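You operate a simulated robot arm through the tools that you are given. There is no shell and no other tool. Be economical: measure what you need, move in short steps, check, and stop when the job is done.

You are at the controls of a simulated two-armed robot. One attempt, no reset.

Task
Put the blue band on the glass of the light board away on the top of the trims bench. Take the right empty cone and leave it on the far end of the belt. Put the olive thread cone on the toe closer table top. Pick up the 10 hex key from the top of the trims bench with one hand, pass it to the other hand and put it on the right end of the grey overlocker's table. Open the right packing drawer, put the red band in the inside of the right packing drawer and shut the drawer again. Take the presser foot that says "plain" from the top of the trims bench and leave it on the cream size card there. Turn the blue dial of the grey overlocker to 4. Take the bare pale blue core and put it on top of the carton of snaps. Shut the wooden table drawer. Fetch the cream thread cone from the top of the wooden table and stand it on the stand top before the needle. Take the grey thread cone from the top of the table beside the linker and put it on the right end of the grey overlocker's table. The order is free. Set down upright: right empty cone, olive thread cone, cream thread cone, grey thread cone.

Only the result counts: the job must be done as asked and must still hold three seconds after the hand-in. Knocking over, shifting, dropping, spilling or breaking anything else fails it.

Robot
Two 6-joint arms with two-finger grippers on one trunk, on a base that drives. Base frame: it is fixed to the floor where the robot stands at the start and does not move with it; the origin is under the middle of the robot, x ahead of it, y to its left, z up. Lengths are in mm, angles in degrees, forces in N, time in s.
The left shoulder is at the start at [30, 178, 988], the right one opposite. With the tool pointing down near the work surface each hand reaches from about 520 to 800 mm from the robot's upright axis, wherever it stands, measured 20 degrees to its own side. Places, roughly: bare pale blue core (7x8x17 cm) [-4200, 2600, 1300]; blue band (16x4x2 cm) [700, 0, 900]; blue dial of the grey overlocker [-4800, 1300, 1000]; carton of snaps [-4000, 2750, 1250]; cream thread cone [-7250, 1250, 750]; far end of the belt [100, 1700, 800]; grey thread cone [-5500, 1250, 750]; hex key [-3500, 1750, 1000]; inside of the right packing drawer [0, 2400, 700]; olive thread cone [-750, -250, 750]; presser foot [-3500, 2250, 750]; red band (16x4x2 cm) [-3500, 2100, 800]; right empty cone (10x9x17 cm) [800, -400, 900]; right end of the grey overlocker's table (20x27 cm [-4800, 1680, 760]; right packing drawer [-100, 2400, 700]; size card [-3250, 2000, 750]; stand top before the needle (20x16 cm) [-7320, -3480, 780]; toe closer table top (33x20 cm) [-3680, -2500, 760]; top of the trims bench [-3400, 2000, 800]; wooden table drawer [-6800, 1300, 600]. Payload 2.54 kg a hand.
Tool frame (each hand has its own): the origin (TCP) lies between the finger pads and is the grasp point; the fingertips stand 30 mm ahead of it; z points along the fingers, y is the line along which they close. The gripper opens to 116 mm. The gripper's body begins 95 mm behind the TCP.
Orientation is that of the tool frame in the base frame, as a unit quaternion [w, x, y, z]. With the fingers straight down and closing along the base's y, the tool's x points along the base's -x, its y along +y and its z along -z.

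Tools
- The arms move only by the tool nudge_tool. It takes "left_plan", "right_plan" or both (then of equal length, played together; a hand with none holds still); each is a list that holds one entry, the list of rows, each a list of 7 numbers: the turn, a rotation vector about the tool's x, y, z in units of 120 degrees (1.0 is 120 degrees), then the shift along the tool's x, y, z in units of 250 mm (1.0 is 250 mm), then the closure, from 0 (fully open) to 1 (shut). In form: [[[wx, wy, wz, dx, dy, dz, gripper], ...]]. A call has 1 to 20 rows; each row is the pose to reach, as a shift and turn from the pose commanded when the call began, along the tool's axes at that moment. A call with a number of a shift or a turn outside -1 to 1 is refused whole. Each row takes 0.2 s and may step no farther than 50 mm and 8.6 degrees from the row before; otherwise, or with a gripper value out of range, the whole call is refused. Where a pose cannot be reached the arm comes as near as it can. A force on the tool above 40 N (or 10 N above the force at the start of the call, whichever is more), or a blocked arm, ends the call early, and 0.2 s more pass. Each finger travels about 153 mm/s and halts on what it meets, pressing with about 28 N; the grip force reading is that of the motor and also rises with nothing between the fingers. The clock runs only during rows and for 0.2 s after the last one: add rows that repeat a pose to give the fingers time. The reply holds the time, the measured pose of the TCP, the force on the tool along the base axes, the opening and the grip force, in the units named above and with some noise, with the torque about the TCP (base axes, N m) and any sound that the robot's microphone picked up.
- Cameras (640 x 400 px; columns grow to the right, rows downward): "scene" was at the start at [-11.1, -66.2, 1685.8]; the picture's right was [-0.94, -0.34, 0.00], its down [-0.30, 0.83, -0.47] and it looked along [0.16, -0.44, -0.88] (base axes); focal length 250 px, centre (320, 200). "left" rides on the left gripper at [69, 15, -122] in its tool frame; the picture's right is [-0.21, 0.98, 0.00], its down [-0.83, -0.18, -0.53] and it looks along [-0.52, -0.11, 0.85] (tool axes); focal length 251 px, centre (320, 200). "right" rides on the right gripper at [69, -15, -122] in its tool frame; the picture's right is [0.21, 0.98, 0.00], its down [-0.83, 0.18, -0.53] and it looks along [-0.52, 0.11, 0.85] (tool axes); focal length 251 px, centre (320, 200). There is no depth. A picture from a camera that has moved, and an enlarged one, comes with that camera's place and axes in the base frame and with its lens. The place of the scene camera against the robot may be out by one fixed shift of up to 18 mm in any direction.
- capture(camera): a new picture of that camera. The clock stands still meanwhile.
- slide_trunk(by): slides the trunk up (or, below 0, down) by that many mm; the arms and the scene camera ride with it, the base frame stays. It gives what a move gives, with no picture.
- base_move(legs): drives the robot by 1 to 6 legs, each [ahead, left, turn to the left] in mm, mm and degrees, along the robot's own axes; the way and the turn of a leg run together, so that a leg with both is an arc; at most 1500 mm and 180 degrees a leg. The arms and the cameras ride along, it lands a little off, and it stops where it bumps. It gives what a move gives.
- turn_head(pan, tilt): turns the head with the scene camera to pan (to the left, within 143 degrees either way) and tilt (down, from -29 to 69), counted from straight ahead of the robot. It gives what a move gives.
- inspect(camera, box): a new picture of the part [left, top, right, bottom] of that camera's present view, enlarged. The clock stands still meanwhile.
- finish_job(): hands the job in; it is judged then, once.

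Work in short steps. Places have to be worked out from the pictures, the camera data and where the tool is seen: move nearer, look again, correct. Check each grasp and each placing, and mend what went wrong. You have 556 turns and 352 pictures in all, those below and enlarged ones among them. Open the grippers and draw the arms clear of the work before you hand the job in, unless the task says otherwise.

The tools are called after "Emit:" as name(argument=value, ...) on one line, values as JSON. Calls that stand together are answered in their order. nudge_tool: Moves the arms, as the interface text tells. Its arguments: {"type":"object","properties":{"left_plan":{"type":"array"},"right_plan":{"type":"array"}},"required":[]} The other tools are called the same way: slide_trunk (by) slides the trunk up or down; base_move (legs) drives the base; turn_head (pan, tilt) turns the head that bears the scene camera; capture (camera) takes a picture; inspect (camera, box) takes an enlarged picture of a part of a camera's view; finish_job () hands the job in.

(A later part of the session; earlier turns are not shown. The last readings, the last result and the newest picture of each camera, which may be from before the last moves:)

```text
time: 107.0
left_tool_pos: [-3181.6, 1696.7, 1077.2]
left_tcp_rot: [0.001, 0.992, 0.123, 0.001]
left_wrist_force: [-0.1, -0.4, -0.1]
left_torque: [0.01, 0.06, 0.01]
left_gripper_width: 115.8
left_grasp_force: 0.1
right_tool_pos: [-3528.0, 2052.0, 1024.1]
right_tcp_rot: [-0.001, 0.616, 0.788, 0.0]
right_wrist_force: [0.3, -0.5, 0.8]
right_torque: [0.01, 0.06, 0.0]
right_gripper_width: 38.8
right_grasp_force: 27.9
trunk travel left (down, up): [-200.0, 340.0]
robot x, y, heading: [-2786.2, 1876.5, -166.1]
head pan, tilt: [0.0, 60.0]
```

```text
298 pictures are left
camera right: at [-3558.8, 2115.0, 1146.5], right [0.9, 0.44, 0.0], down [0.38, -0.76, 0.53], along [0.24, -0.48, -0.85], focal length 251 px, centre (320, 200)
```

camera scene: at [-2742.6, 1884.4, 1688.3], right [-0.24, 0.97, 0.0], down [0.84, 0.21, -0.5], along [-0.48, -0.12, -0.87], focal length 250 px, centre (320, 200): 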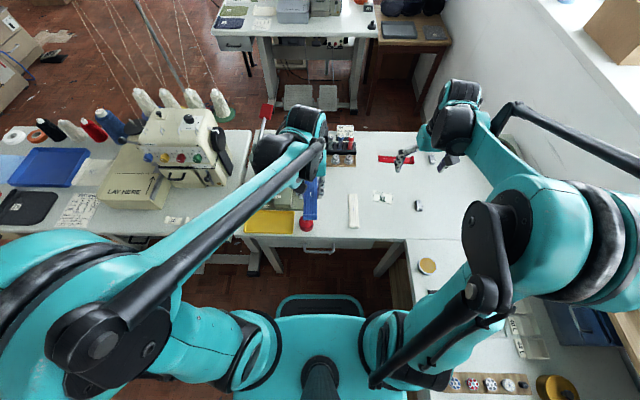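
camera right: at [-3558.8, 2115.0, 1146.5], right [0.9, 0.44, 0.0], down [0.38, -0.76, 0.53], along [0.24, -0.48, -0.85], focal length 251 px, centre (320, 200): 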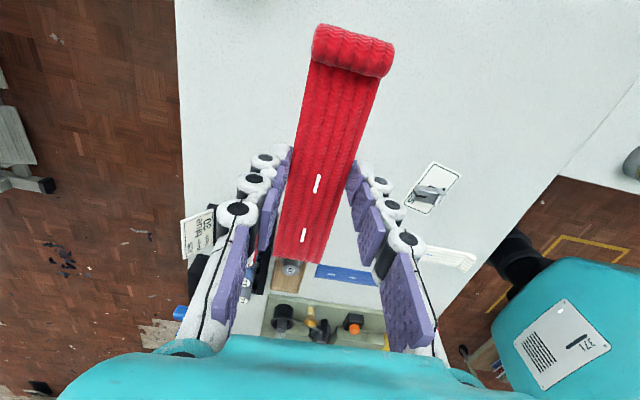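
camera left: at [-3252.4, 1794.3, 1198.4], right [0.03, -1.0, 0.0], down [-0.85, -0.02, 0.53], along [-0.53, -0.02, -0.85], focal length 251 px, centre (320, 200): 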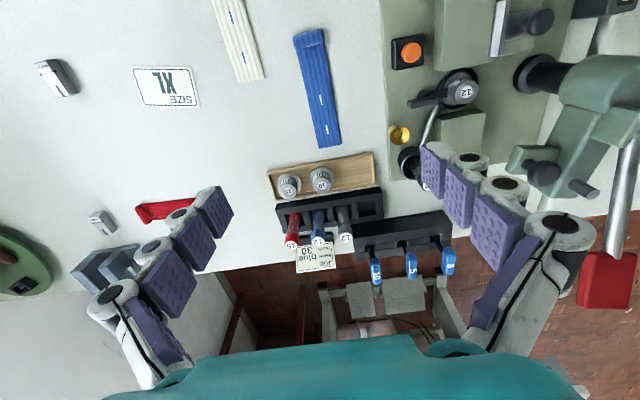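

Red band held. Tuck the arms, back out, turn round and drive toward the packing table.

Emit:
nudge_tool(right_plan=[[[0, 0, 0, 0, 0.18, -0.04, 1], [0, 0, 0, 0, 0.36, -0.08, 1], [0, 0, 0, -0.03, 0.54, -0.12, 1], [0, 0, 0, -0.06, 0.72, -0.16, 1], [0, 0, 0, -0.1, 0.9, -0.2, 1]]], left_plan=[[[0, 0, 0, 0, 0.1, 0, 0], [0, 0, 0, 0, 0.2, 0, 0], [0, 0, 0, 0, 0.3, 0, 0], [0, 0, 0, 0, 0.4, 0, 0], [0, 0, 0, 0, 0.5, 0, 0]]])

Emit:
base_move(legs=[[-430, 0, 0], [0, 0, 180], [735, -156, 0], [735, -156, 0]])

Emit:
turn_head(pan=5, tilt=50)

Emit:
capture(camera="scene")

```text
time: 108.2
left_tool_pos: [-3148.7, 1574.4, 1075.7]
left_tcp_rot: [0.0, 0.992, 0.123, 0.0]
left_wrist_force: [0.2, 0.3, 0.1]
left_torque: [0.0, 0.03, 0.01]
left_gripper_width: 116.0
left_grasp_force: 0.1
right_tool_pos: [-3300.0, 2084.1, 1072.3]
right_tcp_rot: [-0.002, 0.616, 0.788, 0.0]
right_wrist_force: [0.7, 0.6, -0.3]
right_torque: [0.0, 0.01, 0.0]
right_gripper_width: 38.3
right_grasp_force: 27.9
trunk travel left (down, up): [-200.0, 340.0]
robot x, y, heading: [-2783.6, 1876.9, -165.9]
head pan, tilt: [0.0, 60.0]
```

```text
time: 125.5
left_tool_pos: [-482.4, 2246.6, 1075.2]
left_tcp_rot: [-0.001, -0.099, 0.995, 0.001]
left_wrist_force: [0.3, 0.1, 0.2]
left_torque: [0.03, 0.02, 0.01]
left_gripper_width: 116.1
left_grasp_force: 0.0
right_tool_pos: [-353.9, 1729.2, 1070.7]
right_tcp_rot: [0.0, 0.773, -0.634, 0.0]
right_wrist_force: [0.1, -0.8, -0.7]
right_torque: [-0.01, 0.0, 0.04]
right_gripper_width: 38.3
right_grasp_force: 27.7
trunk travel left (down, up): [-200.0, 340.0]
robot x, y, heading: [-865.0, 1958.9, 11.3]
head pan, tilt: [0.0, 60.0]
```

```text
time: 126.2
left_tool_pos: [-483.3, 2246.9, 1076.3]
left_tcp_rot: [0.0, -0.099, 0.995, 0.001]
left_wrist_force: [0.1, 0.5, -0.7]
left_torque: [-0.01, 0.02, -0.03]
left_gripper_width: 115.7
left_grasp_force: 0.0
right_tool_pos: [-355.0, 1729.5, 1070.7]
right_tcp_rot: [0.0, 0.774, -0.633, 0.0]
right_wrist_force: [0.9, 1.0, -0.1]
right_torque: [0.0, 0.02, 0.0]
right_gripper_width: 38.6
right_grasp_force: 28.7
trunk travel left (down, up): [-200.0, 340.0]
robot x, y, heading: [-861.6, 1961.0, 11.4]
head pan, tilt: [5.0, 50.0]
```

```text
297 pictures are left
camera scene: at [-821.0, 1970.2, 1700.8], right [0.28, -0.96, 0.0], down [-0.74, -0.22, -0.64], along [0.62, 0.18, -0.77], focal length 250 px, centre (320, 200)
```

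scene: 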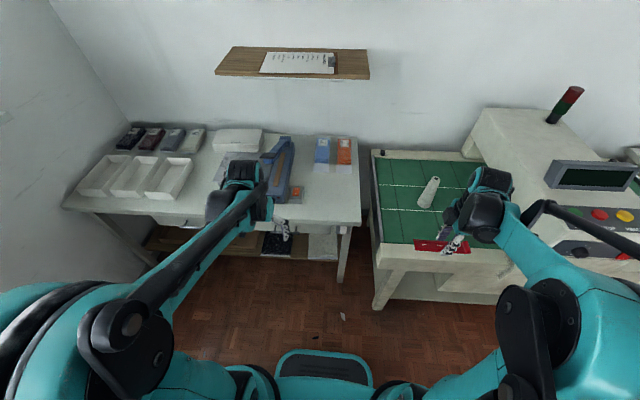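

I look at the drawer front via the left hand camera and a zoom.

Emit:
capture(camera="left")

Emit:
inspect(camera="scene", box=[140, 180, 380, 330])

```text
296 pictures are left
camera left: at [-554.8, 2248.9, 1196.9], right [0.02, 1.0, 0.0], down [0.85, -0.02, 0.53], along [0.53, -0.01, -0.85], focal length 251 px, centre (320, 200)
```

left: 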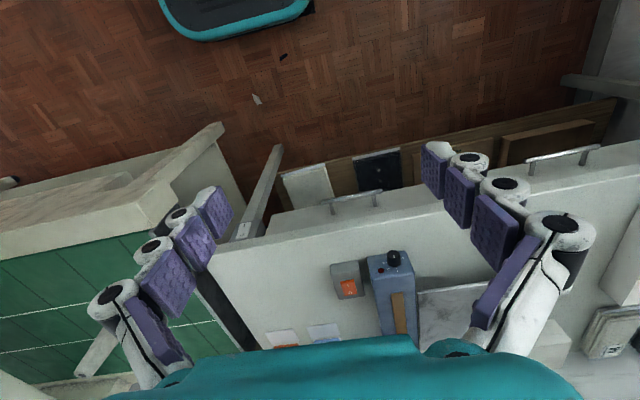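

```text
2.67 times, centred on (260, 255) of scene
camera zoom: at [-821.0, 1970.2, 1700.8], right [0.28, -0.96, 0.0], down [-0.74, -0.22, -0.64], along [0.62, 0.18, -0.77], focal length 666 px, centre (480, 53)
```

zoom: 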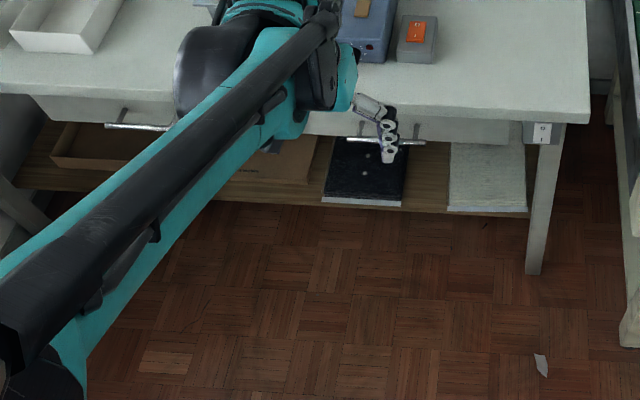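

I lower the left hand in front of the table to see the handle from nearer and triangulate.

Emit:
nudge_tool(left_plan=[[[0, 0, 0, 0, 0, 0.18, 0], [0, 0, 0, 0, 0, 0.36, 0], [0, 0, 0, 0, 0, 0.54, 0], [0, 0, 0, 0, 0, 0.72, 0], [0, 0, 0, 0, 0, 0.9, 0]]])

Emit:
capture(camera="left")

```text
time: 127.4
left_tool_pos: [-474.4, 2250.6, 854.0]
left_tcp_rot: [-0.002, -0.101, 0.995, 0.001]
left_wrist_force: [0.0, 0.1, 0.3]
left_torque: [0.0, 0.0, -0.03]
left_gripper_width: 115.8
left_grasp_force: 0.0
left hand out of reach, approached as far as the arm can: row 5
right_tool_pos: [-353.3, 1729.6, 1071.4]
right_tcp_rot: [0.0, 0.774, -0.634, 0.0]
right_wrist_force: [0.3, 0.6, 0.4]
right_torque: [0.02, 0.03, -0.04]
right_gripper_width: 38.8
right_grasp_force: 27.9
trunk travel left (down, up): [-200.0, 340.0]
robot x, y, heading: [-861.1, 1960.1, 11.5]
head pan, tilt: [5.0, 50.0]
```

```text
294 pictures are left
camera left: at [-547.2, 2253.1, 976.4], right [0.02, 1.0, 0.0], down [0.85, -0.02, 0.53], along [0.53, -0.01, -0.85], focal length 251 px, centre (320, 200)
```

left: 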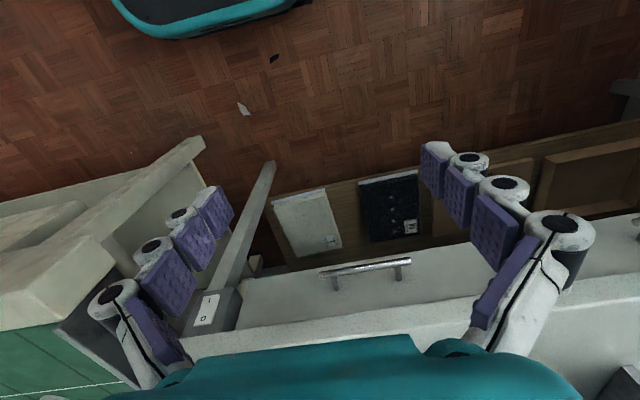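

Bar handle at ≈(-255,2318,706), ~135 mm long. I centre the robot more on the drawer and lower the trunk for a forward-pointing grip.

Emit:
base_move(legs=[[-60, 150, 2]])

Emit:
slide_trunk(by=-150)

Emit:
capture(camera="left")

```text
time: 128.8
left_tool_pos: [-575.0, 2396.8, 856.3]
left_tcp_rot: [-0.001, -0.114, 0.993, 0.0]
left_wrist_force: [0.0, 0.5, -0.5]
left_torque: [-0.03, -0.01, -0.02]
left_gripper_width: 116.0
left_grasp_force: 0.1
right_tool_pos: [-438.8, 1880.9, 1072.3]
right_tcp_rot: [0.001, 0.784, -0.621, 0.001]
right_wrist_force: [-0.3, 0.8, 0.2]
right_torque: [-0.01, -0.02, 0.01]
right_gripper_width: 38.6
right_grasp_force: 28.4
trunk travel left (down, up): [-200.0, 340.0]
robot x, y, heading: [-950.2, 2089.3, 12.9]
head pan, tilt: [5.0, 50.0]
```

```text
time: 130.6
left_tool_pos: [-576.2, 2395.7, 705.1]
left_tcp_rot: [-0.001, -0.115, 0.993, 0.0]
left_wrist_force: [-0.3, -0.3, 0.3]
left_torque: [-0.01, -0.01, 0.0]
left_gripper_width: 115.8
left_grasp_force: 0.1
right_tool_pos: [-437.7, 1879.6, 920.1]
right_tcp_rot: [0.0, 0.784, -0.621, 0.0]
right_wrist_force: [-0.1, 0.2, -0.1]
right_torque: [-0.01, 0.0, -0.05]
right_gripper_width: 38.7
right_grasp_force: 27.6
trunk travel left (down, up): [-50.0, 490.0]
robot x, y, heading: [-954.3, 2094.5, 13.1]
head pan, tilt: [5.0, 50.0]
```

```text
293 pictures are left
camera left: at [-646.9, 2395.7, 827.6], right [-0.01, 1.0, 0.0], down [0.85, 0.01, 0.53], along [0.53, 0.01, -0.85], focal length 251 px, centre (320, 200)
```

left: 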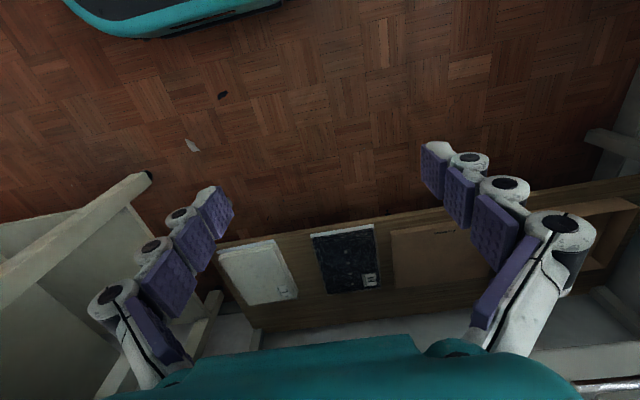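

Now pitch the left hand to point forward with fingers closing vertically, moving it in front of the handle.

Emit:
nudge_tool(left_plan=[[[-0.041, -0.041, 0.041, -0.06, -0.04, 0, 0], [-0.082, -0.082, 0.082, -0.12, -0.08, 0, 0], [-0.123, -0.123, 0.123, -0.18, -0.12, 0, 0], [-0.164, -0.164, 0.164, -0.24, -0.16, 0, 0], [-0.205, -0.205, 0.205, -0.3, -0.2, 0, 0], [-0.246, -0.246, 0.246, -0.36, -0.24, 0, 0], [-0.287, -0.287, 0.287, -0.42, -0.28, 0, 0], [-0.328, -0.328, 0.328, -0.48, -0.32, 0, 0], [-0.369, -0.369, 0.369, -0.54, -0.36, 0, 0], [-0.41, -0.41, 0.41, -0.6, -0.4, 0, 0], [-0.451, -0.451, 0.451, -0.66, -0.44, 0, 0], [-0.492, -0.492, 0.492, -0.72, -0.48, 0, 0], [-0.533, -0.533, 0.533, -0.78, -0.53, 0, 0], [-0.56, -0.56, 0.56, -0.8, -0.56, 0, 0], [-0.577, -0.577, 0.577, -0.8, -0.588, 0, 0]]])

Emit:
capture(camera="left")

Emit:
capture(camera="scene")

```text
time: 133.2
left_tool_pos: [-253.4, 2302.7, 766.4]
left_tcp_rot: [0.384, 0.365, 0.694, 0.488]
left_wrist_force: [-13.2, -4.2, 0.0]
left_torque: [-0.28, 0.83, -0.35]
left_gripper_width: 116.6
left_grasp_force: 0.0
left hand out of reach, approached as far as the arm can: row 1, 2, 3, 4, 5, 6, 7, 8, 9, 10, 11, 12
right_tool_pos: [-437.8, 1879.0, 920.5]
right_tcp_rot: [0.0, 0.784, -0.62, 0.002]
right_wrist_force: [0.4, 0.2, 0.2]
right_torque: [0.02, 0.03, 0.0]
right_gripper_width: 38.4
right_grasp_force: 27.9
trunk travel left (down, up): [-50.0, 490.0]
robot x, y, heading: [-951.9, 2095.2, 13.4]
head pan, tilt: [5.0, 50.0]
stopped in row 12 (left hand): the force on the tool passed its limit at 85 N (the readings are from after the stop); the commanded pose is now the measured one
```

```text
292 pictures are left
camera left: at [-391.8, 2319.2, 795.8], right [0.22, 0.06, 0.97], down [-0.13, -0.99, 0.09], along [0.97, -0.15, -0.21], focal length 251 px, centre (320, 200)
```

left: 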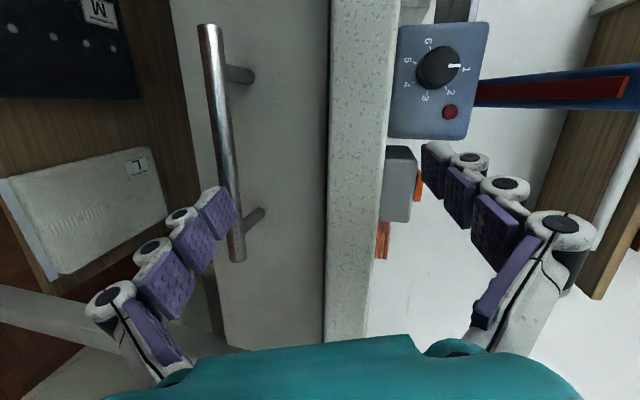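

```text
291 pictures are left
camera scene: at [-911.8, 2104.1, 1550.9], right [0.31, -0.95, 0.0], down [-0.73, -0.24, -0.64], along [0.61, 0.2, -0.77], focal length 250 px, centre (320, 200)
```

scene: 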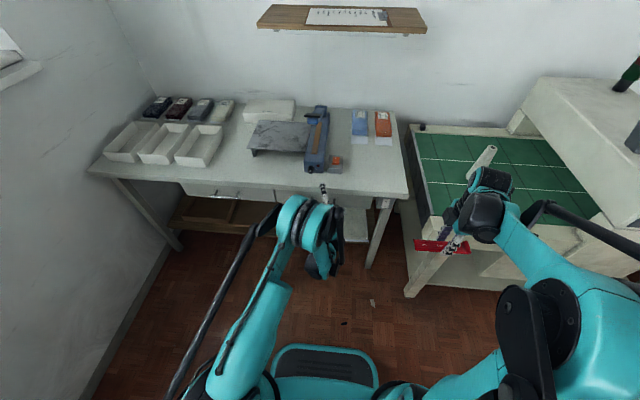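

The arm strayed upward and the fingers straddle the table edge. I withdraw straight back at once.

Emit:
nudge_tool(left_plan=[[[0, 0, 0, 0, 0, -0.1, 0], [0, 0, 0, 0, 0, -0.2, 0], [0, 0, 0, 0, 0, -0.36, 0]]])

Emit:
capture(camera="left")

Emit:
inspect(camera="scene", box=[220, 90, 460, 240])

```text
time: 133.9
left_tool_pos: [-280.5, 2259.7, 811.1]
left_tcp_rot: [0.382, 0.364, 0.694, 0.49]
left_wrist_force: [0.4, -0.1, 0.2]
left_torque: [0.03, 0.0, 0.04]
left_gripper_width: 115.9
left_grasp_force: 0.1
left hand out of reach, approached as far as the arm can: row 1, 2, 3
right_tool_pos: [-438.6, 1879.6, 921.0]
right_tcp_rot: [-0.001, 0.784, -0.621, 0.001]
right_wrist_force: [0.0, 0.1, -0.7]
right_torque: [-0.02, -0.03, 0.0]
right_gripper_width: 38.8
right_grasp_force: 28.4
trunk travel left (down, up): [-50.0, 490.0]
robot x, y, heading: [-954.2, 2091.4, 13.0]
head pan, tilt: [5.0, 50.0]
```

```text
290 pictures are left
camera left: at [-419.7, 2276.3, 840.7], right [0.22, 0.06, 0.97], down [-0.13, -0.99, 0.09], along [0.97, -0.15, -0.21], focal length 251 px, centre (320, 200)
```

left: 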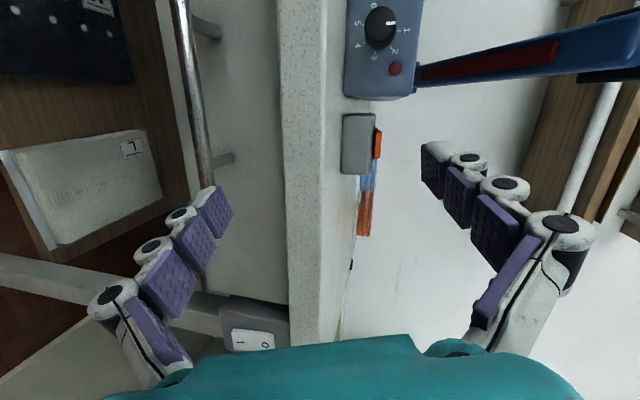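

```text
2.67 times, centred on (340, 165) of scene
camera zoom: at [-911.4, 2104.3, 1550.9], right [0.31, -0.95, 0.0], down [-0.73, -0.24, -0.64], along [0.61, 0.2, -0.77], focal length 666 px, centre (267, 293)
```

zoom: 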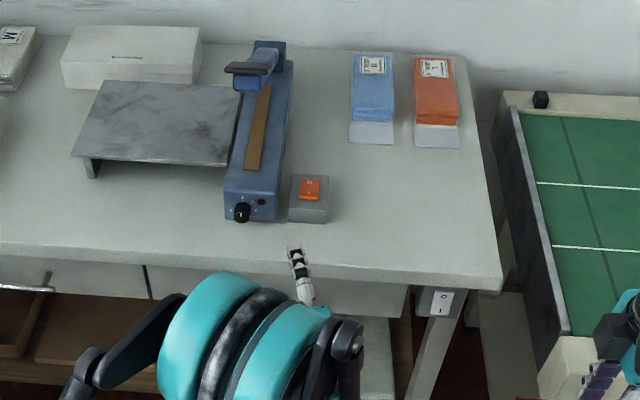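

Nothing on the table looks disturbed. Forward-pointing reach needs more distance: I back the base 100 mm, then finish the orientation at a pre-grasp point before the handle.

Emit:
base_move(legs=[[-100, 0, 0]])

Emit:
nudge_tool(left_plan=[[[-0.02, -0.02, 0.02, 0.03, -0.08, 0.06, 0], [-0.04, -0.04, 0.04, 0.07, -0.15, 0.14, 0], [-0.06, -0.06, 0.06, 0.11, -0.22, 0.24, 0], [-0.08, -0.08, 0.08, 0.15, -0.28, 0.34, 0], [-0.1, -0.103, 0.095, 0.194, -0.3, 0.434, 0], [-0.1, -0.103, 0.095, 0.194, -0.3, 0.434, 0]]])

Emit:
capture(camera="left")

```text
time: 135.1
left_tool_pos: [-380.5, 2237.0, 811.1]
left_tcp_rot: [0.383, 0.364, 0.694, 0.489]
left_wrist_force: [-1.1, 0.3, 0.2]
left_torque: [-0.01, 0.04, -0.02]
left_gripper_width: 116.0
left_grasp_force: 0.0
right_tool_pos: [-535.4, 1855.9, 921.5]
right_tcp_rot: [-0.002, 0.785, -0.62, 0.001]
right_wrist_force: [0.3, 0.9, -0.2]
right_torque: [0.0, -0.07, 0.01]
right_gripper_width: 38.4
right_grasp_force: 27.9
trunk travel left (down, up): [-50.0, 490.0]
robot x, y, heading: [-1049.9, 2070.5, 13.5]
head pan, tilt: [5.0, 50.0]
```

```text
time: 136.5
left_tool_pos: [-295.6, 2302.6, 721.2]
left_tcp_rot: [0.439, 0.439, 0.556, 0.552]
left_wrist_force: [0.4, 0.1, 0.2]
left_torque: [-0.02, 0.0, -0.03]
left_gripper_width: 115.8
left_grasp_force: 0.1
left hand out of reach, approached as far as the arm can: row 1, 2, 3, 4, 5, 6
right_tool_pos: [-534.7, 1856.7, 921.5]
right_tcp_rot: [-0.001, 0.784, -0.621, 0.001]
right_wrist_force: [0.0, -0.1, 0.0]
right_torque: [0.0, 0.03, -0.03]
right_gripper_width: 38.4
right_grasp_force: 27.8
trunk travel left (down, up): [-50.0, 490.0]
robot x, y, heading: [-1047.6, 2067.9, 13.2]
head pan, tilt: [5.0, 50.0]
```

```text
288 pictures are left
camera left: at [-431.0, 2343.5, 736.6], right [0.05, -0.2, 0.98], down [-0.33, -0.93, -0.18], along [0.94, -0.32, -0.12], focal length 251 px, centre (320, 200)
```

left: 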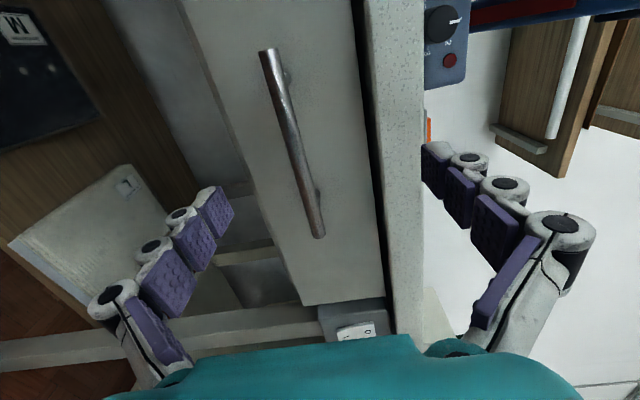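

Oriented well (z forward); the handle is just ahead and ~15 mm below. Advance 25 mm and see the resulting pose.

Emit:
nudge_tool(left_plan=[[[0, 0, 0, 0, 0, 0.05, 0], [0, 0, 0, 0, 0, 0.1, 0], [0, 0, 0, 0, 0, 0.1, 0]]])

Emit:
capture(camera="left")

```text
time: 137.3
left_tool_pos: [-273.4, 2310.1, 728.0]
left_tcp_rot: [0.44, 0.44, 0.556, 0.552]
left_wrist_force: [-0.1, 0.3, 0.2]
left_torque: [-0.01, 0.03, -0.02]
left_gripper_width: 116.2
left_grasp_force: 0.0
left hand out of reach, approached as far as the arm can: row 2, 3
right_tool_pos: [-535.2, 1857.6, 920.6]
right_tcp_rot: [-0.001, 0.784, -0.621, 0.001]
right_wrist_force: [0.1, -0.1, 0.5]
right_torque: [-0.02, 0.01, 0.0]
right_gripper_width: 38.4
right_grasp_force: 28.1
trunk travel left (down, up): [-50.0, 490.0]
robot x, y, heading: [-1047.9, 2069.5, 13.0]
head pan, tilt: [5.0, 50.0]
```

```text
287 pictures are left
camera left: at [-408.6, 2350.4, 743.0], right [0.05, -0.2, 0.98], down [-0.33, -0.93, -0.18], along [0.94, -0.32, -0.12], focal length 251 px, centre (320, 200)
```

left: 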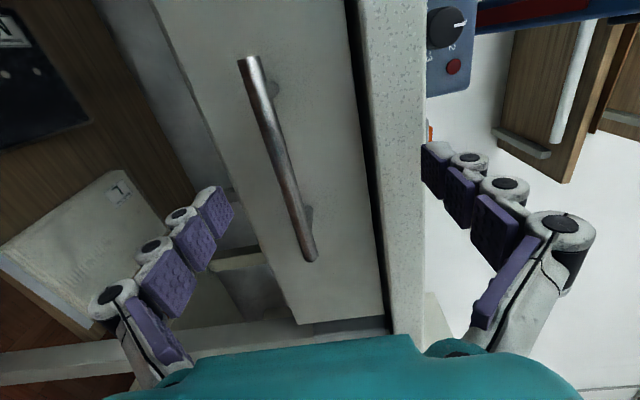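

The arm can't go lower in this pose, so I drop the trunk 22 mm to bring the hand level with the bar.

Emit:
slide_trunk(by=-23)

Emit:
capture(camera="left")

```text
time: 138.0
left_tool_pos: [-273.6, 2309.1, 704.9]
left_tcp_rot: [0.439, 0.44, 0.556, 0.552]
left_wrist_force: [-0.9, -0.3, -0.6]
left_torque: [-0.01, 0.05, 0.04]
left_gripper_width: 115.9
left_grasp_force: 0.0
right_tool_pos: [-534.2, 1855.3, 897.7]
right_tcp_rot: [-0.002, 0.784, -0.621, 0.001]
right_wrist_force: [1.2, 0.6, -0.3]
right_torque: [0.0, -0.04, 0.0]
right_gripper_width: 38.6
right_grasp_force: 28.4
trunk travel left (down, up): [-27.0, 513.0]
robot x, y, heading: [-1047.4, 2070.6, 13.2]
head pan, tilt: [5.0, 50.0]
```

```text
286 pictures are left
camera left: at [-408.9, 2350.3, 720.2], right [0.05, -0.2, 0.98], down [-0.33, -0.93, -0.18], along [0.94, -0.32, -0.12], focal length 251 px, centre (320, 200)
```

left: 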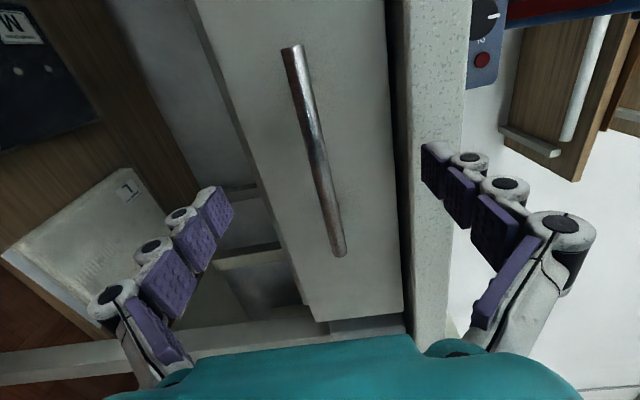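

The bar lies between the finger tips now. Close on it.

Emit:
nudge_tool(left_plan=[[[0, 0, 0, 0, 0, 0, 0.3], [0, 0, 0, 0, 0, 0, 0.6], [0, 0, 0, 0, 0, 0, 1], [0, 0, 0, 0, 0, 0, 1]]])

Emit:
capture(camera="left")

```text
time: 139.0
left_tool_pos: [-272.5, 2310.8, 705.1]
left_tcp_rot: [0.439, 0.44, 0.555, 0.553]
left_wrist_force: [3.0, 1.1, 10.4]
left_torque: [0.91, -0.03, -0.05]
left_gripper_width: 10.8
left_grasp_force: 37.7
right_tool_pos: [-533.9, 1857.6, 897.8]
right_tcp_rot: [0.0, 0.784, -0.621, 0.0]
right_wrist_force: [-1.1, -0.8, -0.2]
right_torque: [0.0, 0.01, -0.02]
right_gripper_width: 38.4
right_grasp_force: 27.9
trunk travel left (down, up): [-27.0, 513.0]
robot x, y, heading: [-1047.9, 2069.3, 13.1]
head pan, tilt: [5.0, 50.0]
```

```text
285 pictures are left
camera left: at [-409.1, 2350.2, 721.0], right [0.05, -0.21, 0.98], down [-0.33, -0.93, -0.18], along [0.94, -0.32, -0.12], focal length 251 px, centre (320, 200)
```

left: 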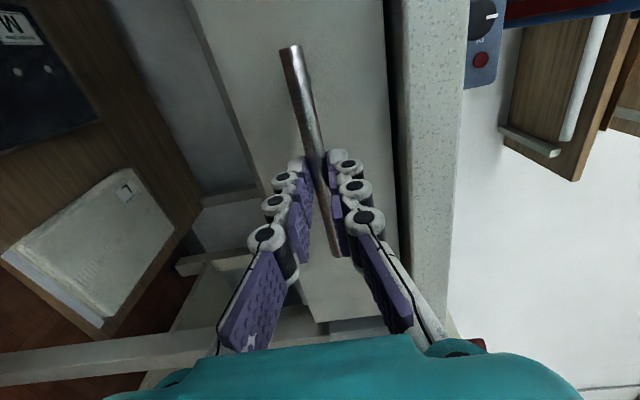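

Bar gripped (10.8 mm). Pull the drawer open by backing the base.

Emit:
base_move(legs=[[-150, 0, 0]])

Emit:
capture(camera="scene")

```text
time: 140.4
left_tool_pos: [-421.5, 2277.5, 706.3]
left_tcp_rot: [0.44, 0.439, 0.556, 0.552]
left_wrist_force: [-1.9, 16.5, 12.8]
left_torque: [0.89, -0.12, 0.73]
left_gripper_width: 10.9
left_grasp_force: 37.9
right_tool_pos: [-683.5, 1820.7, 899.0]
right_tcp_rot: [0.0, 0.784, -0.621, 0.001]
right_wrist_force: [0.7, -0.7, 0.5]
right_torque: [0.01, 0.03, 0.03]
right_gripper_width: 38.5
right_grasp_force: 28.1
trunk travel left (down, up): [-27.0, 513.0]
robot x, y, heading: [-1197.7, 2034.4, 13.2]
head pan, tilt: [5.0, 50.0]
```

```text
284 pictures are left
camera scene: at [-1157.6, 2047.8, 1528.0], right [0.31, -0.95, 0.0], down [-0.73, -0.24, -0.64], along [0.61, 0.2, -0.77], focal length 250 px, centre (320, 200)
```

scene: 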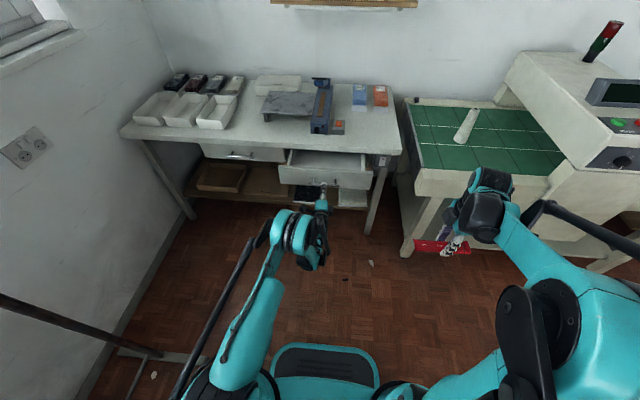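

The drawer opens; pull a bit more with a small leftward correction.

Emit:
base_move(legs=[[-60, 8, 0]])

Emit:
inspect(camera="scene", box=[200, 90, 440, 240])

```text
time: 141.3
left_tool_pos: [-479.7, 2265.1, 706.8]
left_tcp_rot: [0.441, 0.442, 0.554, 0.551]
left_wrist_force: [8.3, -26.4, 9.7]
left_torque: [0.85, 0.04, -0.69]
left_gripper_width: 11.0
left_grasp_force: 38.0
right_tool_pos: [-741.8, 1813.4, 897.8]
right_tcp_rot: [-0.001, 0.784, -0.621, 0.0]
right_wrist_force: [0.2, 0.2, 0.4]
right_torque: [-0.01, 0.02, 0.06]
right_gripper_width: 38.4
right_grasp_force: 27.7
trunk travel left (down, up): [-27.0, 513.0]
robot x, y, heading: [-1257.0, 2030.5, 13.1]
head pan, tilt: [5.0, 50.0]
```

```text
2.67 times, centred on (320, 165) of scene
camera zoom: at [-1215.5, 2037.9, 1528.0], right [0.31, -0.95, 0.0], down [-0.73, -0.24, -0.64], along [0.61, 0.2, -0.77], focal length 666 px, centre (320, 293)
```

zoom: 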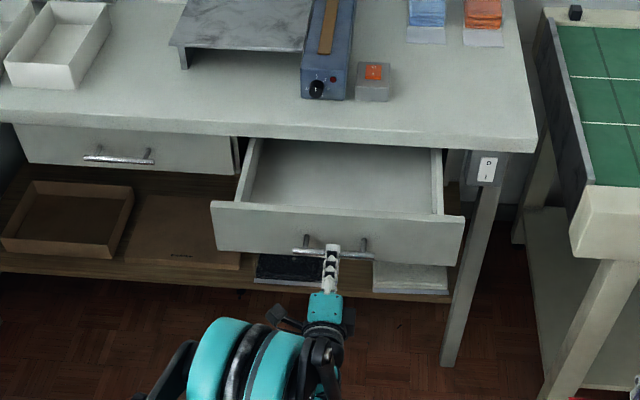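

Drawer is open ~205 mm and empty. Release the bar, back off, and raise the left hand out of the way.

Emit:
nudge_tool(left_plan=[[[0, 0, 0, 0, 0, 0, 0.7], [0, 0, 0, 0, 0, 0, 0.5], [0, 0, 0, 0, 0, 0, 0.5]]])

Emit:
base_move(legs=[[-90, 0, 0]])

Emit:
nudge_tool(left_plan=[[[0, 0, 0, 0, 0.15, 0, 0.5], [0, 0, 0, 0, 0.3, 0, 0.5], [0, 0, 0, 0.05, 0.45, 0, 0.5], [0, 0, 0, 0.1, 0.6, 0, 0.3], [0, 0, 0, 0.2, 0.75, 0, 0.1], [0, 0, 0, 0.3, 0.9, 0, 0], [0, 0, 0, 0.4, 1.0, 0, 0]]])

Emit:
capture(camera="scene")

```text
time: 142.1
left_tool_pos: [-479.2, 2266.2, 705.5]
left_tcp_rot: [0.441, 0.441, 0.555, 0.551]
left_wrist_force: [0.5, -0.6, 0.5]
left_torque: [0.02, -0.03, -0.01]
left_gripper_width: 58.0
left_grasp_force: 0.0
right_tool_pos: [-741.6, 1814.9, 898.8]
right_tcp_rot: [-0.001, 0.784, -0.621, 0.001]
right_wrist_force: [0.2, -0.3, -0.1]
right_torque: [-0.02, 0.03, 0.0]
right_gripper_width: 38.3
right_grasp_force: 27.3
trunk travel left (down, up): [-27.0, 513.0]
robot x, y, heading: [-1251.9, 2030.8, 13.3]
head pan, tilt: [5.0, 50.0]
```

```text
time: 143.2
left_tool_pos: [-567.0, 2245.6, 706.3]
left_tcp_rot: [0.441, 0.442, 0.554, 0.551]
left_wrist_force: [-0.9, 0.0, 1.9]
left_torque: [0.02, 0.03, 0.0]
left_gripper_width: 57.9
left_grasp_force: 0.1
right_tool_pos: [-830.7, 1794.8, 898.7]
right_tcp_rot: [0.0, 0.784, -0.621, 0.001]
right_wrist_force: [-0.1, -0.4, -0.3]
right_torque: [0.04, -0.06, -0.01]
right_gripper_width: 38.3
right_grasp_force: 28.4
trunk travel left (down, up): [-27.0, 513.0]
robot x, y, heading: [-1343.0, 2005.6, 13.2]
head pan, tilt: [5.0, 50.0]
```

```text
time: 144.8
left_tool_pos: [-586.9, 2343.6, 957.4]
left_tcp_rot: [0.44, 0.443, 0.554, 0.55]
left_wrist_force: [0.6, -0.3, 0.5]
left_torque: [0.03, 0.07, 0.0]
left_gripper_width: 115.9
left_grasp_force: 0.0
right_tool_pos: [-829.2, 1793.7, 897.8]
right_tcp_rot: [0.0, 0.783, -0.622, 0.001]
right_wrist_force: [1.4, 0.1, -0.8]
right_torque: [-0.03, -0.01, -0.01]
right_gripper_width: 38.5
right_grasp_force: 27.9
trunk travel left (down, up): [-27.0, 513.0]
robot x, y, heading: [-1341.6, 2005.4, 13.3]
head pan, tilt: [5.0, 50.0]
```

```text
282 pictures are left
camera scene: at [-1302.6, 2020.8, 1527.9], right [0.31, -0.95, 0.0], down [-0.73, -0.24, -0.64], along [0.61, 0.2, -0.77], focal length 250 px, centre (320, 200)
```

scene: 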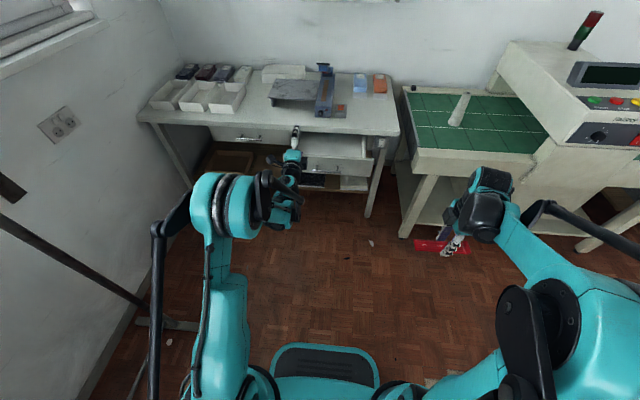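

Fold the left hand back: turn it down again and draw it toward the robot, raised.

Emit:
nudge_tool(left_plan=[[[0.041, 0.041, -0.041, 0, 0.06, -0.04, 0], [0.082, 0.082, -0.082, 0, 0.12, -0.08, 0], [0.123, 0.123, -0.123, 0, 0.18, -0.14, 0], [0.164, 0.164, -0.164, 0, 0.24, -0.2, 0], [0.205, 0.205, -0.205, 0, 0.3, -0.27, 0], [0.246, 0.246, -0.246, 0, 0.36, -0.34, 0], [0.287, 0.287, -0.287, 0, 0.4, -0.42, 0], [0.328, 0.328, -0.328, 0, 0.44, -0.5, 0], [0.369, 0.369, -0.369, 0, 0.48, -0.58, 0], [0.41, 0.41, -0.41, 0, 0.52, -0.66, 0], [0.451, 0.451, -0.451, 0, 0.56, -0.74, 0], [0.492, 0.492, -0.492, 0, 0.6, -0.82, 0], [0.533, 0.533, -0.533, 0, 0.6, -0.9, 0], [0.56, 0.56, -0.56, 0, 0.6, -0.95, 0], [0.577, 0.577, -0.577, 0, 0.6, -1.0, 0]]])

Emit:
capture(camera="scene")

```text
time: 148.0
left_tool_pos: [-832.7, 2289.4, 1104.8]
left_tcp_rot: [-0.003, -0.112, 0.994, -0.001]
left_wrist_force: [-0.1, -0.2, -1.1]
left_torque: [-0.01, 0.01, 0.02]
left_gripper_width: 115.8
left_grasp_force: 0.1
right_tool_pos: [-828.7, 1793.9, 898.6]
right_tcp_rot: [0.0, 0.783, -0.621, 0.001]
right_wrist_force: [-0.1, 0.3, 0.1]
right_torque: [0.02, 0.0, 0.0]
right_gripper_width: 38.3
right_grasp_force: 27.9
trunk travel left (down, up): [-27.0, 513.0]
robot x, y, heading: [-1345.8, 2009.2, 13.2]
head pan, tilt: [5.0, 50.0]
```

```text
281 pictures are left
camera scene: at [-1302.5, 2020.5, 1527.9], right [0.31, -0.95, 0.0], down [-0.73, -0.24, -0.64], along [0.61, 0.2, -0.77], focal length 250 px, centre (320, 200)
```

scene: 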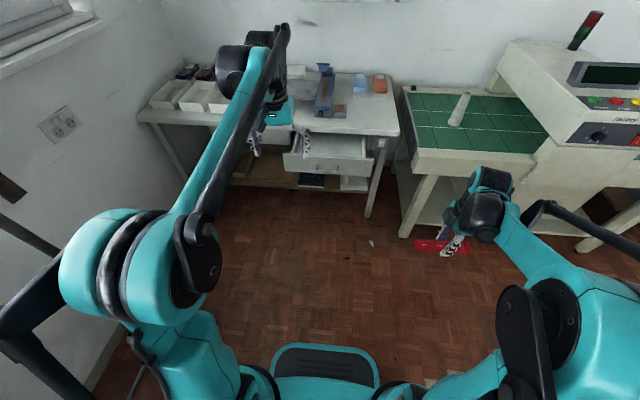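

Drive forward-left so the open drawer is in the right hand's reach.

Emit:
base_move(legs=[[370, 150, 0]])

Emit:
capture(camera="right")

Emit:
capture(camera="left")

```text
time: 150.6
left_tool_pos: [-502.2, 2522.2, 1104.9]
left_tcp_rot: [-0.003, -0.113, 0.994, -0.002]
left_wrist_force: [0.2, -0.2, -0.4]
left_torque: [-0.04, 0.01, -0.03]
left_gripper_width: 115.9
left_grasp_force: 0.1
right_tool_pos: [-497.4, 2027.8, 897.7]
right_tcp_rot: [0.001, 0.785, -0.619, 0.001]
right_wrist_force: [-0.6, 0.4, -0.4]
right_torque: [0.0, 0.02, 0.03]
right_gripper_width: 38.6
right_grasp_force: 27.9
trunk travel left (down, up): [-27.0, 513.0]
robot x, y, heading: [-1012.3, 2242.3, 13.3]
head pan, tilt: [5.0, 50.0]
```

```text
280 pictures are left
camera right: at [-467.3, 1964.2, 1019.9], right [-0.9, -0.44, 0.0], down [-0.37, 0.76, 0.53], along [-0.23, 0.48, -0.85], focal length 251 px, centre (320, 200)
```

right: 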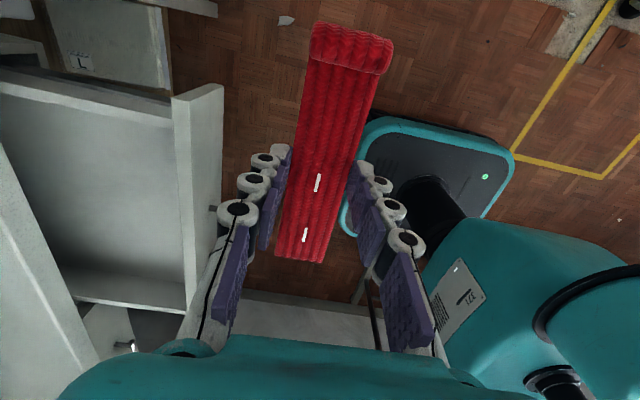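

```text
279 pictures are left
camera left: at [-573.3, 2523.6, 1226.6], right [-0.01, 1.0, 0.0], down [0.85, 0.01, 0.53], along [0.53, 0.0, -0.85], focal length 251 px, centre (320, 200)
```

left: 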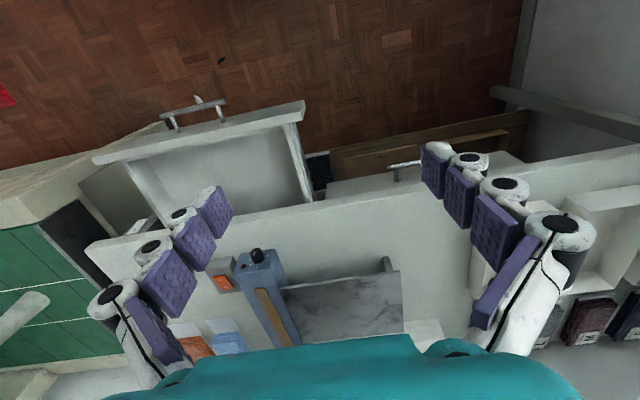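

Interior centre of the drawer is ≈(-328,2297). Move the right hand with the band over it.

Emit:
nudge_tool(right_plan=[[[0, 0, 0, -0.11, -0.11, 0, 1], [0, 0, 0, -0.22, -0.22, 0, 1], [0, 0, 0, -0.33, -0.33, 0, 1], [0, 0, 0, -0.44, -0.45, 0, 1], [0, 0, 0, -0.55, -0.56, 0, 1], [0, 0, 0, -0.66, -0.67, 0, 1], [0, 0, 0, -0.78, -0.79, 0, 1], [0, 0, 0, -0.892, -0.904, 0, 1]]])

Emit:
capture(camera="right")

Emit:
capture(camera="left")

```text
time: 152.3
left_tool_pos: [-502.9, 2522.7, 1105.1]
left_tcp_rot: [-0.002, -0.113, 0.994, -0.002]
left_wrist_force: [1.2, 0.2, 0.6]
left_torque: [-0.04, 0.03, 0.01]
left_gripper_width: 116.0
left_grasp_force: 0.1
right_tool_pos: [-329.2, 2296.7, 897.0]
right_tcp_rot: [0.0, 0.785, -0.619, 0.001]
right_wrist_force: [0.3, 1.0, -0.2]
right_torque: [-0.02, 0.0, 0.04]
right_gripper_width: 38.5
right_grasp_force: 27.8
trunk travel left (down, up): [-27.0, 513.0]
robot x, y, heading: [-1012.8, 2238.0, 13.6]
head pan, tilt: [5.0, 50.0]
```

```text
278 pictures are left
camera right: at [-298.4, 2232.2, 1017.8], right [-0.9, -0.44, 0.0], down [-0.37, 0.76, 0.53], along [-0.23, 0.48, -0.85], focal length 251 px, centre (320, 200)
```

right: 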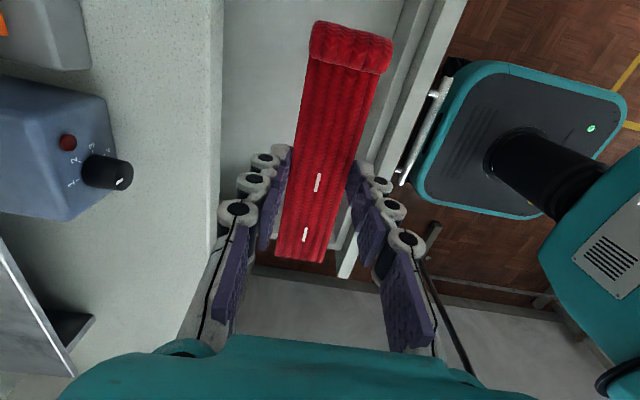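

```text
277 pictures are left
camera left: at [-573.2, 2523.8, 1226.6], right [-0.01, 1.0, 0.0], down [0.85, 0.01, 0.53], along [0.53, 0.0, -0.85], focal length 251 px, centre (320, 200)
```

left: 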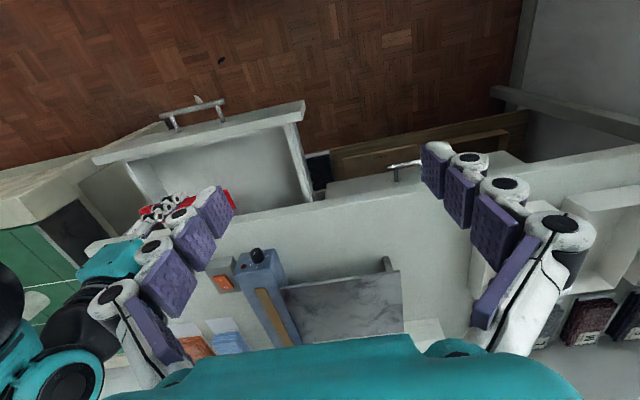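

Aligned within the opening. Lower into the drawer.

Emit:
nudge_tool(right_plan=[[[0, 0, 0, 0, 0, 0.18, 1], [0, 0, 0, 0, 0, 0.36, 1], [0, 0, 0, 0, 0, 0.54, 1], [0, 0, 0, 0, 0, 0.7, 1], [0, 0, 0, 0, 0, 0.7, 1]]])

Emit:
capture(camera="right")

```text
time: 153.6
left_tool_pos: [-502.5, 2522.3, 1105.3]
left_tcp_rot: [-0.001, -0.114, 0.993, -0.001]
left_wrist_force: [-0.3, 0.4, 0.6]
left_torque: [-0.02, -0.01, 0.05]
left_gripper_width: 115.9
left_grasp_force: 0.0
right_tool_pos: [-331.7, 2296.0, 724.3]
right_tcp_rot: [0.0, 0.786, -0.619, 0.001]
right_wrist_force: [-0.2, -0.1, 0.2]
right_torque: [-0.01, -0.04, 0.0]
right_gripper_width: 38.5
right_grasp_force: 27.8
trunk travel left (down, up): [-27.0, 513.0]
robot x, y, heading: [-1010.9, 2243.0, 13.4]
head pan, tilt: [5.0, 50.0]
```

```text
276 pictures are left
camera right: at [-300.7, 2232.0, 846.4], right [-0.9, -0.44, 0.0], down [-0.37, 0.76, 0.53], along [-0.23, 0.48, -0.85], focal length 251 px, centre (320, 200)
```

right: 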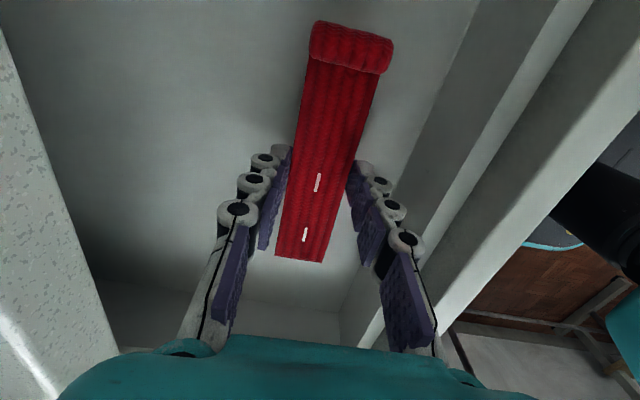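

Clear walls on both sides. Continue in small steps to the drawer floor.

Emit:
nudge_tool(right_plan=[[[0, 0, 0, 0, 0, 0.02, 1], [0, 0, 0, 0, 0, 0.04, 1], [0, 0, 0, 0, 0, 0.06, 1], [0, 0, 0, 0, 0, 0.08, 1], [0, 0, 0, 0, 0, 0.08, 1]]])

```text
time: 154.8
left_tool_pos: [-504.6, 2522.9, 1107.5]
left_tcp_rot: [0.0, -0.113, 0.994, -0.001]
left_wrist_force: [0.6, -0.3, 0.1]
left_torque: [-0.01, 0.03, 0.0]
left_gripper_width: 115.9
left_grasp_force: 0.0
right_tool_pos: [-331.1, 2296.6, 706.9]
right_tcp_rot: [0.0, 0.785, -0.619, 0.002]
right_wrist_force: [2.1, 0.8, 28.9]
right_torque: [-0.05, 0.43, -0.02]
right_gripper_width: 38.7
right_grasp_force: 28.2
trunk travel left (down, up): [-27.0, 513.0]
robot x, y, heading: [-1013.5, 2238.0, 13.4]
head pan, tilt: [5.0, 50.0]
stopped in row 5 (right hand): the force on the tool passed its limit at 42 N (the readings are from after the stop); the commanded pose is now the measured one
```

Contact with the drawer floor. Ease up, open slightly, and lift out.

Emit:
nudge_tool(right_plan=[[[0, 0, 0, 0, 0, -0.008, 1], [0, 0, 0, 0, 0, -0.008, 0.5], [0, 0, 0, 0, 0, -0.008, 0.45], [0, 0, 0, 0, 0, -0.05, 0.45], [0, 0, 0, 0, 0, -0.2, 0.45], [0, 0, 0, 0, 0, -0.4, 0.45], [0, 0, 0, 0, 0, -0.6, 0.45], [0, 0, 0, 0, 0, -0.8, 0.45]]])

Emit:
capture(camera="right")

```text
time: 156.6
left_tool_pos: [-502.8, 2522.3, 1105.8]
left_tcp_rot: [-0.002, -0.112, 0.994, 0.0]
left_wrist_force: [-1.1, 1.0, 0.0]
left_torque: [0.03, 0.02, -0.01]
left_gripper_width: 116.1
left_grasp_force: 0.0
right_tool_pos: [-331.6, 2300.4, 906.4]
right_tcp_rot: [0.0, 0.785, -0.619, 0.001]
right_wrist_force: [0.2, 0.7, -0.1]
right_torque: [0.02, 0.02, 0.01]
right_gripper_width: 63.7
right_grasp_force: 0.0
trunk travel left (down, up): [-27.0, 513.0]
robot x, y, heading: [-1014.5, 2237.5, 13.4]
head pan, tilt: [5.0, 50.0]
```

```text
275 pictures are left
camera right: at [-300.5, 2234.8, 1028.6], right [-0.9, -0.44, 0.0], down [-0.37, 0.76, 0.53], along [-0.23, 0.48, -0.85], focal length 251 px, centre (320, 200)
```

right: 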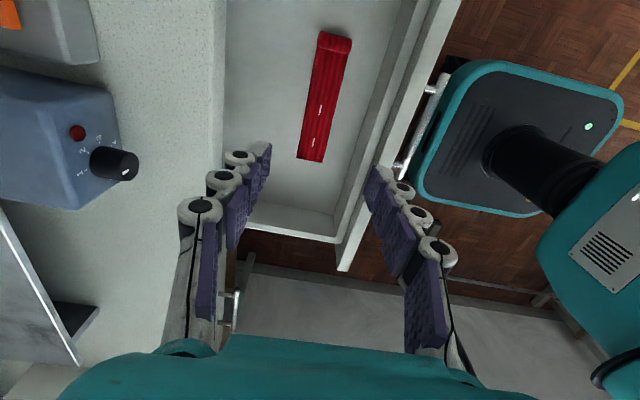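

Band is inside. Now I turn the right hand back, close it and bring it in front of the drawer to push it shut.

Emit:
nudge_tool(right_plan=[[[0, 0, 0.068, 0, 0.08, 0, 0.6], [0, 0, 0.136, 0, 0.16, 0, 0.8], [0, 0, 0.205, 0, 0.24, 0, 1], [0, 0, 0.273, 0, 0.32, 0, 1], [0, 0, 0.341, 0, 0.4, 0, 1], [0, 0, 0.409, 0, 0.48, 0, 1], [0, 0, 0.477, 0, 0.56, 0, 1], [0, 0, 0.545, 0, 0.64, 0, 1], [0, 0, 0.614, 0, 0.72, 0, 1], [0, 0, 0.682, 0, 0.78, 0, 1], [0, 0, 0.75, 0, 0.78, 0, 1]]])

Emit:
capture(camera="right")

```text
time: 158.9
left_tool_pos: [-500.9, 2522.9, 1105.4]
left_tcp_rot: [-0.002, -0.113, 0.994, 0.0]
left_wrist_force: [-0.2, -0.1, 0.5]
left_torque: [0.01, -0.03, 0.0]
left_gripper_width: 115.9
left_grasp_force: 0.0
right_tool_pos: [-521.0, 2251.8, 903.9]
right_tcp_rot: [0.0, -0.116, 0.993, -0.001]
right_wrist_force: [0.8, -0.7, -0.1]
right_torque: [0.0, 0.03, -0.01]
right_gripper_width: 0.3
right_grasp_force: 27.8
trunk travel left (down, up): [-27.0, 513.0]
robot x, y, heading: [-1013.9, 2240.1, 13.6]
head pan, tilt: [5.0, 50.0]
```

```text
274 pictures are left
camera right: at [-585.4, 2221.0, 1026.5], right [-0.43, 0.9, 0.0], down [0.76, 0.37, 0.53], along [0.48, 0.23, -0.85], focal length 251 px, centre (320, 200)
```

right: 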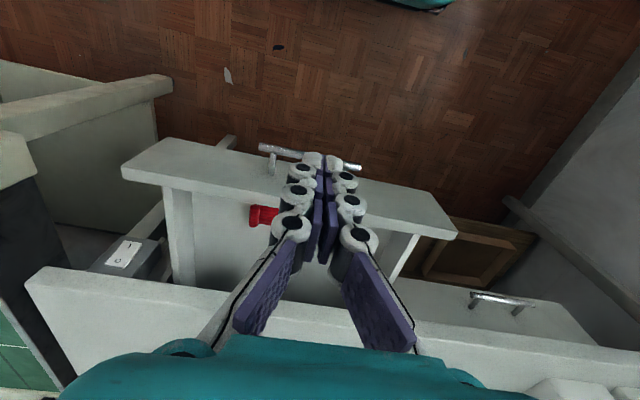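

Bar now at ≈(-460,2266); the hand is ~45 mm in front of it. Lower to handle height.

Emit:
nudge_tool(right_plan=[[[0, 0, 0, 0, 0, 0.18, 1], [0, 0, 0, 0, 0, 0.36, 1], [0, 0, 0, 0, 0, 0.54, 1], [0, 0, 0, 0, 0, 0.72, 1], [0, 0, 0, 0, 0, 0.76, 1], [0, 0, 0, 0, 0, 0.76, 1]]])

Emit:
capture(camera="right")

```text
time: 160.3
left_tool_pos: [-501.2, 2522.1, 1104.9]
left_tcp_rot: [-0.002, -0.113, 0.994, -0.001]
left_wrist_force: [0.1, 0.0, 0.3]
left_torque: [-0.03, 0.01, -0.02]
left_gripper_width: 116.1
left_grasp_force: 0.1
right_tool_pos: [-520.0, 2250.6, 715.0]
right_tcp_rot: [0.0, -0.117, 0.993, -0.001]
right_wrist_force: [-0.4, -0.3, 0.1]
right_torque: [0.0, 0.0, 0.03]
right_gripper_width: 0.3
right_grasp_force: 28.1
trunk travel left (down, up): [-27.0, 513.0]
robot x, y, heading: [-1012.2, 2242.2, 13.7]
head pan, tilt: [5.0, 50.0]
```

```text
273 pictures are left
camera right: at [-584.2, 2220.2, 836.2], right [-0.44, 0.9, 0.0], down [0.76, 0.37, 0.53], along [0.48, 0.23, -0.85], focal length 251 px, centre (320, 200)
```

right: 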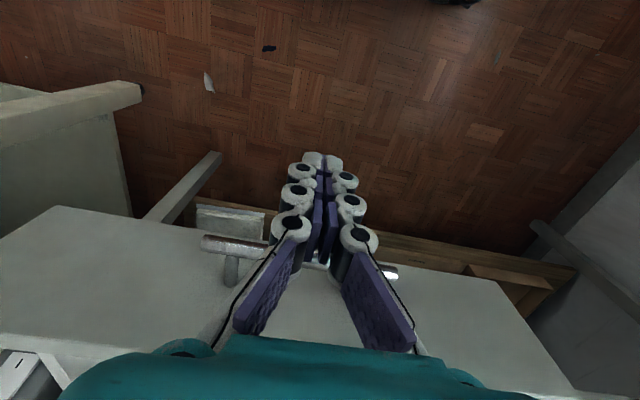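

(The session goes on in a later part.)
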